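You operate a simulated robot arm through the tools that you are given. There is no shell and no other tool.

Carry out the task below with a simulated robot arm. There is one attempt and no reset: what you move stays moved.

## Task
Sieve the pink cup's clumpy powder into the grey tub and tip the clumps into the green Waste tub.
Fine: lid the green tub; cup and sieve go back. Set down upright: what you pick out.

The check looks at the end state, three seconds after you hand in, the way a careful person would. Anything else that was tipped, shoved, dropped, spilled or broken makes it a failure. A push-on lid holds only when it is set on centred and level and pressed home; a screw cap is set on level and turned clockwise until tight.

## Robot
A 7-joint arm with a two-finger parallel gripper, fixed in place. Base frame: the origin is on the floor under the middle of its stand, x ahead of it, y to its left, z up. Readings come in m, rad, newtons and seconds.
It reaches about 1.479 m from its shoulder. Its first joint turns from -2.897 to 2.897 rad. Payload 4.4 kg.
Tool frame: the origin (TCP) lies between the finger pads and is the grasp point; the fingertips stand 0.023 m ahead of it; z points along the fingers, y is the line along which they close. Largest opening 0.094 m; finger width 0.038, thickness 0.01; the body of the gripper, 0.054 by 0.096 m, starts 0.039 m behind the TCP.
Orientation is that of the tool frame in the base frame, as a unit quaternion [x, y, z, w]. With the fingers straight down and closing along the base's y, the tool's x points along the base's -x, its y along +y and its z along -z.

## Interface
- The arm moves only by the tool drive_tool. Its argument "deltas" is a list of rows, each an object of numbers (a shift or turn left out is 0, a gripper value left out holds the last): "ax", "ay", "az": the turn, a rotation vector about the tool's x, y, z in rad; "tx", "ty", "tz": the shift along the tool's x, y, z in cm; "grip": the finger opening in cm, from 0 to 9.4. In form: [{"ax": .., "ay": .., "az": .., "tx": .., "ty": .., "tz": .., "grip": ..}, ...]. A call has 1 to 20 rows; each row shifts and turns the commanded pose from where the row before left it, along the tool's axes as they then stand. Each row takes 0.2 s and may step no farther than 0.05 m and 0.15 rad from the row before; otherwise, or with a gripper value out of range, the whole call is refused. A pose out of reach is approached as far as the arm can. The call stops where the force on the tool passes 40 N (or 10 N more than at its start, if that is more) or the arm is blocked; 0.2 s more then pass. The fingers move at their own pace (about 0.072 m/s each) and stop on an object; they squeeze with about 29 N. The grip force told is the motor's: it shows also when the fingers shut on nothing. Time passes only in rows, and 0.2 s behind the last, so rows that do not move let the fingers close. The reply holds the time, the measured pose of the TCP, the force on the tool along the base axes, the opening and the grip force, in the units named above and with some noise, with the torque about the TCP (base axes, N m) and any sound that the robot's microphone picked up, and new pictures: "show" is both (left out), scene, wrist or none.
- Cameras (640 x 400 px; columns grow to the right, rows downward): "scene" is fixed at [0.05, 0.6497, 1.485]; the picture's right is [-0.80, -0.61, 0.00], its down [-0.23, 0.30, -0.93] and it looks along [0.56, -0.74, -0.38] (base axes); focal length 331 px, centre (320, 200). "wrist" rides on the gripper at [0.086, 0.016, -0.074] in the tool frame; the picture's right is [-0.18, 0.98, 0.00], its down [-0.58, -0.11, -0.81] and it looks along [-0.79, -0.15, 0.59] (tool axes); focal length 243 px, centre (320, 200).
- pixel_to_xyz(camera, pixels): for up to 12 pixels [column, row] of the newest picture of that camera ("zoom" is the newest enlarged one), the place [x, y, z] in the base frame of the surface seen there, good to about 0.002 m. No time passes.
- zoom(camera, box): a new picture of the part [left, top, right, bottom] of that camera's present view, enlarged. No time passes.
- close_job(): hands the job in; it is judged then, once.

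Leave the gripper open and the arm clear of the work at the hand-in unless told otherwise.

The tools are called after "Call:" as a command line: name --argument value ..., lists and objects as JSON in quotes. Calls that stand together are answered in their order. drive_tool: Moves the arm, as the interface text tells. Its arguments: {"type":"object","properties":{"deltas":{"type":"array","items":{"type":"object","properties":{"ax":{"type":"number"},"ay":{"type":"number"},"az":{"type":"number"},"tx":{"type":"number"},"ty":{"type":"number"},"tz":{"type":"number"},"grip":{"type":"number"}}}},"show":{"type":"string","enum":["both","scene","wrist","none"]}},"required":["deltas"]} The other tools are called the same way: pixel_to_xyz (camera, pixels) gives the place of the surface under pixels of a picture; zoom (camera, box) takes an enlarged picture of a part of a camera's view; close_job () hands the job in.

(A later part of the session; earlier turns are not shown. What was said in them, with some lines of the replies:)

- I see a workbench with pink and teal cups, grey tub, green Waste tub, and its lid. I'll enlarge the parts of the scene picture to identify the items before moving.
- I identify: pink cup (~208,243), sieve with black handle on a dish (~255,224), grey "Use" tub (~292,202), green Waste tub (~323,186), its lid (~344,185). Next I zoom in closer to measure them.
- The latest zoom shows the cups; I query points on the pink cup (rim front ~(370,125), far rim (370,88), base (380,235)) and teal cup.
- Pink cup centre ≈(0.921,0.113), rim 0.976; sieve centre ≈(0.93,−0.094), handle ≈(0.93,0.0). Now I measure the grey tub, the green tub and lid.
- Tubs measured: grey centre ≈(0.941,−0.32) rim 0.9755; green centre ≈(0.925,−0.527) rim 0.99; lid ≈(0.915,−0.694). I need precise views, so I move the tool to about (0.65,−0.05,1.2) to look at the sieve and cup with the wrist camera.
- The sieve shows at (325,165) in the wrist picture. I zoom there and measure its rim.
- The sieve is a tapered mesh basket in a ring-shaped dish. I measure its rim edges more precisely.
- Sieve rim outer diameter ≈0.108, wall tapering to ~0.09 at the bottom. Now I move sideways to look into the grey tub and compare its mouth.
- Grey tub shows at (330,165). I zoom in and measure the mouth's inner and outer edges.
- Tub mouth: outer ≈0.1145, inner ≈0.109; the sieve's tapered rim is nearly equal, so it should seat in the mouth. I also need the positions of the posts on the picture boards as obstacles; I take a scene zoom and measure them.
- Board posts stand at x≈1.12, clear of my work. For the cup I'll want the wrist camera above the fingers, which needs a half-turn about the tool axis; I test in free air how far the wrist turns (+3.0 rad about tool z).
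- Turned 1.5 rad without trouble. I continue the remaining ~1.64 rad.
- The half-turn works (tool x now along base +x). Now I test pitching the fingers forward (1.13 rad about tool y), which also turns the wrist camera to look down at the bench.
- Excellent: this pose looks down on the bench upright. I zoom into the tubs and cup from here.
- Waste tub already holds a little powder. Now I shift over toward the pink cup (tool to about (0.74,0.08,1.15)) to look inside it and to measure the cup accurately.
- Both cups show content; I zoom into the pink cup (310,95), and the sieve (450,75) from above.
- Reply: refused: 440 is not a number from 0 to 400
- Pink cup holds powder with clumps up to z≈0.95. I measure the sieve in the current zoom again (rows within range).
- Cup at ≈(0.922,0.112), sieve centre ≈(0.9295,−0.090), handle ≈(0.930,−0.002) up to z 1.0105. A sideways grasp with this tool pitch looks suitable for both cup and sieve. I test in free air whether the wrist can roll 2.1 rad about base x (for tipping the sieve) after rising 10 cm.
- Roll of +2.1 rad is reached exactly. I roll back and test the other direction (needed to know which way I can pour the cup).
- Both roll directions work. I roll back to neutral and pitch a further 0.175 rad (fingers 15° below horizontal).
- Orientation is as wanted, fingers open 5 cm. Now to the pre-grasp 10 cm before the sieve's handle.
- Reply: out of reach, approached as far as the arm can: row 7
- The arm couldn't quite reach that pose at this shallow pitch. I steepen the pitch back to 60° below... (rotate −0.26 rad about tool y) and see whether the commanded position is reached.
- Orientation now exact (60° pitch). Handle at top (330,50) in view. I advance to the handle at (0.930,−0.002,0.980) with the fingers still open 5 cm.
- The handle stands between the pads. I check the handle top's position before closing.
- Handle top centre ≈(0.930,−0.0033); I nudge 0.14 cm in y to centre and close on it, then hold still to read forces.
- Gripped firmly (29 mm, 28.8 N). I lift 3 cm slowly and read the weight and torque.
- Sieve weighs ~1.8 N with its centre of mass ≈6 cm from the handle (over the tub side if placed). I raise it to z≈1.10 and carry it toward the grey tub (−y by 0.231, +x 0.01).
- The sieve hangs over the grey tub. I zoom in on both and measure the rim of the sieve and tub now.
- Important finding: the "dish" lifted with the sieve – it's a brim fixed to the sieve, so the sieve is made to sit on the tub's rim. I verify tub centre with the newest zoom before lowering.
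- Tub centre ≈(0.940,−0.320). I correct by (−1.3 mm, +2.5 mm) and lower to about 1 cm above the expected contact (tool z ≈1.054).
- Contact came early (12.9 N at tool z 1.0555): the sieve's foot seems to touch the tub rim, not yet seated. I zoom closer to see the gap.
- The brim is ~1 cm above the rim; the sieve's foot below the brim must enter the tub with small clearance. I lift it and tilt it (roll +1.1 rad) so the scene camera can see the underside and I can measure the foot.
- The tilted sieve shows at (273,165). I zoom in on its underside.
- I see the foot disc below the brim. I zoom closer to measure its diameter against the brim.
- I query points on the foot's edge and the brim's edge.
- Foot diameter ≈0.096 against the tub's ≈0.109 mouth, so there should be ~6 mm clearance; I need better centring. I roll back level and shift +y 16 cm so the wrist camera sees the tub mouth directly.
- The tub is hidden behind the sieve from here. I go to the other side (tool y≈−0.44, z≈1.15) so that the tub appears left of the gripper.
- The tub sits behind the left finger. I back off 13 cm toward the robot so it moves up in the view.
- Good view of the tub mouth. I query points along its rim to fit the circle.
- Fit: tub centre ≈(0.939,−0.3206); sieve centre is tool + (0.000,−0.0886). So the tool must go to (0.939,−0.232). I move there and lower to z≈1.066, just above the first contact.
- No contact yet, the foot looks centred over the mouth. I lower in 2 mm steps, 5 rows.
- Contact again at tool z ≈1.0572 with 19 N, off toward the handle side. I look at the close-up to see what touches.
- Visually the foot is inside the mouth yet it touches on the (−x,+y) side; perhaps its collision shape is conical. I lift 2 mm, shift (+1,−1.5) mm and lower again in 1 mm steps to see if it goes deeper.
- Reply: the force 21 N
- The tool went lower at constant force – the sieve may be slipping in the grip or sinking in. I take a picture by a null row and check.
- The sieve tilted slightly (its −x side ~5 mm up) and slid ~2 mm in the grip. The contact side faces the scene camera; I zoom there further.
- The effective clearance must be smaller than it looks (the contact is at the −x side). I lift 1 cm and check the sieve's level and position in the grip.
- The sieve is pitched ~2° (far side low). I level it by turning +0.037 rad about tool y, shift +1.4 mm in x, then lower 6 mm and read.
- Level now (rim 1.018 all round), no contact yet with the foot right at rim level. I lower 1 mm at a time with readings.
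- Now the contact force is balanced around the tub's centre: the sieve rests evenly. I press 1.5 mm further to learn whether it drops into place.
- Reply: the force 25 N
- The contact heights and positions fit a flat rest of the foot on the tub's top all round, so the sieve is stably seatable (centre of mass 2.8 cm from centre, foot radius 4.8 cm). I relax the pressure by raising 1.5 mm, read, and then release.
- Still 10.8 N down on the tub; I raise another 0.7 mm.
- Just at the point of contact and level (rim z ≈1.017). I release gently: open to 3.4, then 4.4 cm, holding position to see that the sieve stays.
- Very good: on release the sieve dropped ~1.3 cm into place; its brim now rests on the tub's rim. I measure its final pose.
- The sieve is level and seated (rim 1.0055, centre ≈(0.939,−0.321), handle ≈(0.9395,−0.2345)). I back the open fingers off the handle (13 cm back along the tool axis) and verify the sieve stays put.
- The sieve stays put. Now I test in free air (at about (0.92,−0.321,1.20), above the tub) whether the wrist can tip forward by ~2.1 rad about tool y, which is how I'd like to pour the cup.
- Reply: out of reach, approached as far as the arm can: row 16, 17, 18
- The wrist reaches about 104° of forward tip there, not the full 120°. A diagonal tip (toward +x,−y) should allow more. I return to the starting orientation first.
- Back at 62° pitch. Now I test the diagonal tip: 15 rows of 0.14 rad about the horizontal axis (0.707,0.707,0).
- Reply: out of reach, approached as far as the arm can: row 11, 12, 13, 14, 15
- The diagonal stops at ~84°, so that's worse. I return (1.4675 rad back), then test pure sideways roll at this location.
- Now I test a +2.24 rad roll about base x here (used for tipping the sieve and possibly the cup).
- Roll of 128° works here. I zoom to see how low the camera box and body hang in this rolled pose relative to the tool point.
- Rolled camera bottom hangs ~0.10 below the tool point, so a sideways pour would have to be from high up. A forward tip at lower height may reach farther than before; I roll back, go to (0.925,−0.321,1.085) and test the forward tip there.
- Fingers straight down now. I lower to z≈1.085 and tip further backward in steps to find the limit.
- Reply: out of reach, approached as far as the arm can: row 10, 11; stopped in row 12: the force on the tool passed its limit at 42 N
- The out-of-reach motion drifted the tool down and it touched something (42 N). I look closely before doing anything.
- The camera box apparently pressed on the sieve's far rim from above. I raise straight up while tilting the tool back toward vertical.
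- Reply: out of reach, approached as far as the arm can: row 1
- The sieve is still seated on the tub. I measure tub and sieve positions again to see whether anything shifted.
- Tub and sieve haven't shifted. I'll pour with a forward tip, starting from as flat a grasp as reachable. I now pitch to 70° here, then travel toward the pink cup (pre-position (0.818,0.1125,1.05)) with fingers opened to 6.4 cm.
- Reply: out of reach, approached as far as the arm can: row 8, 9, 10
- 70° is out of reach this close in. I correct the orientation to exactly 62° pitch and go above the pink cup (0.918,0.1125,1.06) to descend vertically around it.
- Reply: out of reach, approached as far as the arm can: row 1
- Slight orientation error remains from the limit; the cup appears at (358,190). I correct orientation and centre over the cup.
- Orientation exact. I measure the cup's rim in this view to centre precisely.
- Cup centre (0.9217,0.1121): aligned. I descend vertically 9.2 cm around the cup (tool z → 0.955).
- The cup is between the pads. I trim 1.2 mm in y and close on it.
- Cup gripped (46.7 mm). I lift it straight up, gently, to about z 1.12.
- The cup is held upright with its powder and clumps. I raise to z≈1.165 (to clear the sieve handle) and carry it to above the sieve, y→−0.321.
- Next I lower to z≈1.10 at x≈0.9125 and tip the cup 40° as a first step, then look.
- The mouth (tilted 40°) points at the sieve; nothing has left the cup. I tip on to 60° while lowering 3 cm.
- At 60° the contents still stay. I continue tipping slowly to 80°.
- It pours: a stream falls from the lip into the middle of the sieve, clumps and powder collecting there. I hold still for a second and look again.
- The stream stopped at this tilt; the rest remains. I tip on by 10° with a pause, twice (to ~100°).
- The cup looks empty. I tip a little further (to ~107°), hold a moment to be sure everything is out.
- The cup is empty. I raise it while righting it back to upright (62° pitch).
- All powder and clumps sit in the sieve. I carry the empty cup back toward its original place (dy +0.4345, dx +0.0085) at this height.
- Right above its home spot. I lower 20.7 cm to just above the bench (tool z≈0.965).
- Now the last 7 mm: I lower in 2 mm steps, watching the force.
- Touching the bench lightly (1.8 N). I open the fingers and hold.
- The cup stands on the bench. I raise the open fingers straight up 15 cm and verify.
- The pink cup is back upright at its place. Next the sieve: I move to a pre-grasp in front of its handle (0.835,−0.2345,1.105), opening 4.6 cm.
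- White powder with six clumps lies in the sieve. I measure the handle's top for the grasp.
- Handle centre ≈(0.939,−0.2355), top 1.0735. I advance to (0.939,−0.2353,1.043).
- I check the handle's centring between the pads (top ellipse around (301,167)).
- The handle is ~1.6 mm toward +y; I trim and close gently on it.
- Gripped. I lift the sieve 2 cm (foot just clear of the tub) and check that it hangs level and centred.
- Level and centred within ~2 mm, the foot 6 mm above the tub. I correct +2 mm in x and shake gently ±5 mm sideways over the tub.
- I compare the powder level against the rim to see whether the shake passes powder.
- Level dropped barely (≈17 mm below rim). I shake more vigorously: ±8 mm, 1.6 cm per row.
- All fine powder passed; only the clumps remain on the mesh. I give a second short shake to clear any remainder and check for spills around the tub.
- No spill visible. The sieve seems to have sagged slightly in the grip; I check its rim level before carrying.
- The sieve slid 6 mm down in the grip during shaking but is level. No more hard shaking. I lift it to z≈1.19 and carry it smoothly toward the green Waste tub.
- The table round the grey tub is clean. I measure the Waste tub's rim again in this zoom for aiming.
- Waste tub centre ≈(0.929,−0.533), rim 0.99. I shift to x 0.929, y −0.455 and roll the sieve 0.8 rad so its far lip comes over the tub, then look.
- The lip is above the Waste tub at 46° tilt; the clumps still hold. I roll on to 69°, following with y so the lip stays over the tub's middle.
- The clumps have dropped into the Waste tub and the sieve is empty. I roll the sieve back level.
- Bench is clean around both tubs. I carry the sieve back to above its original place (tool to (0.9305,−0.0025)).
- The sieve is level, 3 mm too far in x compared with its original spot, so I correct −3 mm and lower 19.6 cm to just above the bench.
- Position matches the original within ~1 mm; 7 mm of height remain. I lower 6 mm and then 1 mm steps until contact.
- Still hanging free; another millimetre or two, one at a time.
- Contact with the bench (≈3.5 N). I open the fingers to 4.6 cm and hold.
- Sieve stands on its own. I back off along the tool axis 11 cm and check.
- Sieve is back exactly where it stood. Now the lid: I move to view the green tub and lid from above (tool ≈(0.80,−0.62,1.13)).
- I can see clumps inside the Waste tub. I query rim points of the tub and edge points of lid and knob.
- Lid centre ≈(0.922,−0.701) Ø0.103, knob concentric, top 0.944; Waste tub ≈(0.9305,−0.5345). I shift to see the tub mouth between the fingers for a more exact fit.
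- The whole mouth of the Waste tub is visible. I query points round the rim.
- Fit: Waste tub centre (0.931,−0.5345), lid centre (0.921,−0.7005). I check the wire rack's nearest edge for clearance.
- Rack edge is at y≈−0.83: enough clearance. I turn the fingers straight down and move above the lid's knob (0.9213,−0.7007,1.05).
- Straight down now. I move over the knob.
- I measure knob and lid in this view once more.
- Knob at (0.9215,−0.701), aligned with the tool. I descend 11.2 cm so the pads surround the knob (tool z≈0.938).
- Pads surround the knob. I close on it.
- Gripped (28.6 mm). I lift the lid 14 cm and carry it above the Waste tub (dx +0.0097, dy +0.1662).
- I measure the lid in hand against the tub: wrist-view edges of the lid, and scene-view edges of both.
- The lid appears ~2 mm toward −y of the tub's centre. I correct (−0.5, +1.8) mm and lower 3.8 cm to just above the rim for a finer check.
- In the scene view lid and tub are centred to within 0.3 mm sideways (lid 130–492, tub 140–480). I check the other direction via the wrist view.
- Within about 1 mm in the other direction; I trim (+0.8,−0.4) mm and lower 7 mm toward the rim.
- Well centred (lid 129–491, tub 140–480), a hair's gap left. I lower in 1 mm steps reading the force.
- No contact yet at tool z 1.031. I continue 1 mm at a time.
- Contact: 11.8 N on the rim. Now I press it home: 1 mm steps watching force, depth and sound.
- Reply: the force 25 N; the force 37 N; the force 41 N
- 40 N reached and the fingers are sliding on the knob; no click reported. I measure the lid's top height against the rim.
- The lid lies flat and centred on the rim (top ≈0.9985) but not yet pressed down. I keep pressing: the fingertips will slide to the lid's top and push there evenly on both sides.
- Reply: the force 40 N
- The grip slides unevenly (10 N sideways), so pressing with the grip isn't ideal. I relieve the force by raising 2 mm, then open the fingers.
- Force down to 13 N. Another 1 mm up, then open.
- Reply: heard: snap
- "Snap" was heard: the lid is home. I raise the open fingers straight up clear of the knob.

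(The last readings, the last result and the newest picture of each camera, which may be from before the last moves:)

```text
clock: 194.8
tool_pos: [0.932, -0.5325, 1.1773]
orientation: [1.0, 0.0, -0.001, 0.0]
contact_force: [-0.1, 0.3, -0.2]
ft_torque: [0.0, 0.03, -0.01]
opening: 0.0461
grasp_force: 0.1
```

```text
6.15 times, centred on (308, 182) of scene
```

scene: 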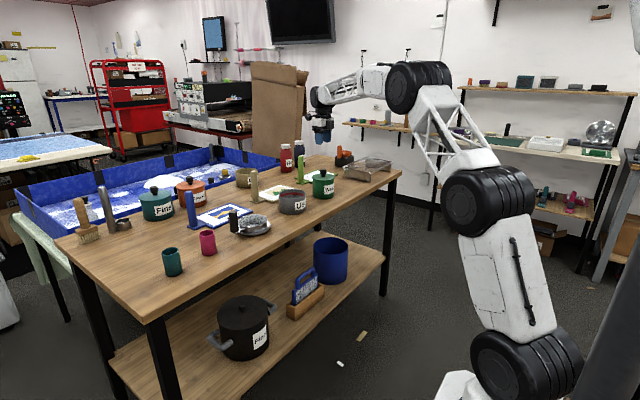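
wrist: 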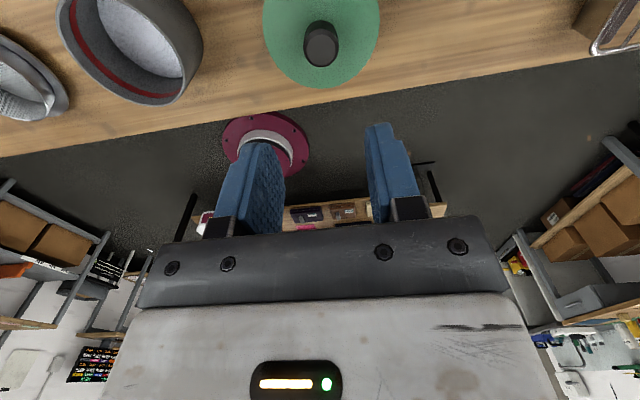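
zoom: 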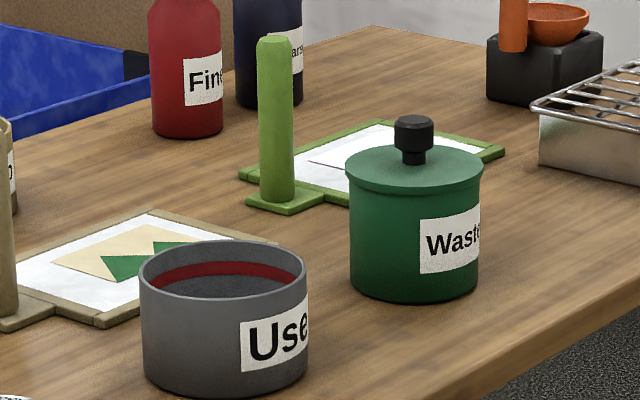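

The lid sits level and centred. I retreat the arm back and up, clear of the bench, and open the gripper fully.

Call:
drive_tool --deltas '[{"tz": -2.0}, {"tx": -3.8, "ty": -2.2, "tz": -1.0}, {"tx": -3.8, "ty": -2.2, "tz": -1.0}, {"tx": -3.8, "ty": -2.2, "tz": -1.0}, {"tx": -3.8, "ty": -2.2, "tz": -1.0}, {"tx": -3.8, "ty": -2.2, "tz": -1.0}, {"tx": -3.8, "ty": -2.2, "tz": -1.0}, {"tx": -3.8, "ty": -2.2, "tz": -1.0}, {"tx": -3.8, "ty": -2.2, "tz": -1.0, "grip": 9.4}, {}, {}]' --show "both"

Call:
zoom --camera "scene" --box '[150, 150, 390, 290]'

Call:
zoom --camera "scene" --box '[150, 205, 270, 285]'

```text
clock: 197.2
tool_pos: [0.6309, -0.3556, 1.2792]
orientation: [1.0, -0.001, -0.001, 0.0]
contact_force: [-1.3, -0.5, 0.1]
ft_torque: [-0.01, 0.01, -0.02]
opening: 0.094
grasp_force: 0.1
```

scene: 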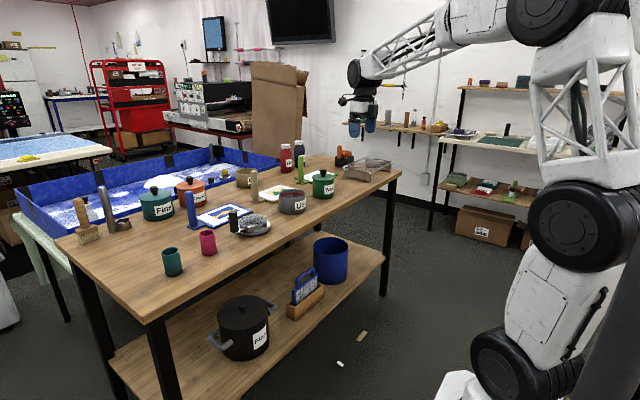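
wrist: 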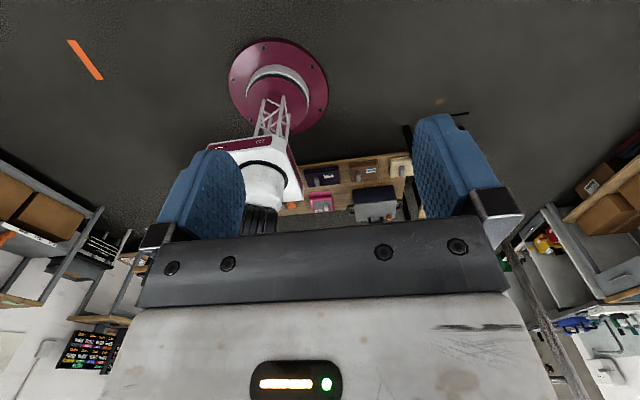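

```text
2.67 times, centred on (270, 220) of scene
```

zoom: 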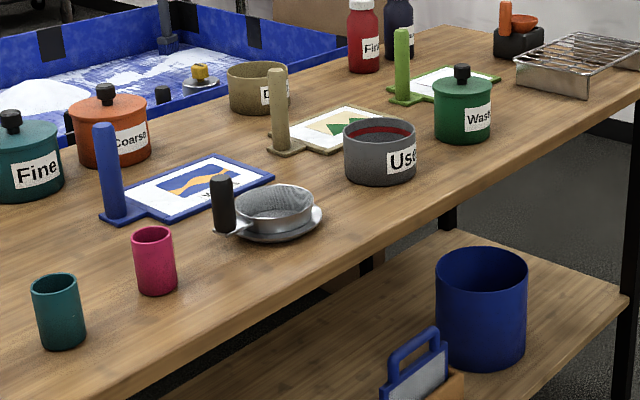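

```text
5.00 times, centred on (210, 245) of scene
```

zoom: 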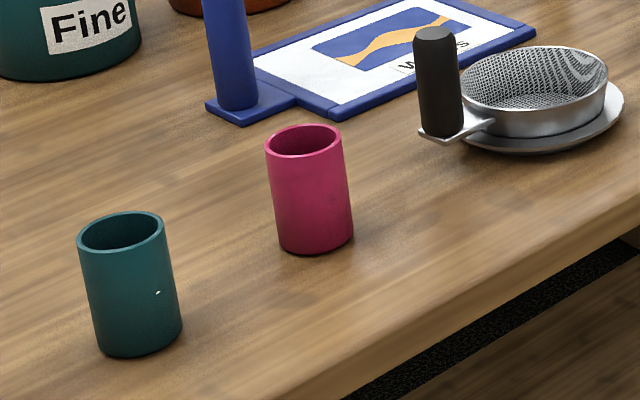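

Final check: pink cup upright at its place and empty, sieve back on its spot, powder in the grey tub, the Waste tub lidded (snap heard), bench clean, arm clear and gripper open. I hand the job in.

Call:
close_job

```text
The job is handed in.
```

The job is done and handed in; I don't know yet how it was judged.

- **Powder:** The pink cup's fine powder went through the sieve into the grey tub. I saw none spilled on the bench.
- **Clumps:** They were tipped into the green Waste tub, and the sieve came out empty.
- **Lid:** It sits centred and level on the Waste tub. I heard it snap when I let go after pressing it down with about 40 N.
- **Cup and sieve:** Both stand upright where they started, and the cup is empty.
- **Arm:** It is clear of the bench with the gripper open.

**Unplanned contacts:**
- While I was testing a wrist angle, the gripper pressed on the sieve from above with about 42 N. The sieve stayed seated and nothing visibly moved.
- The grey tub ended about 2–3 mm from where it started, shifted while I was seating the sieve on it.
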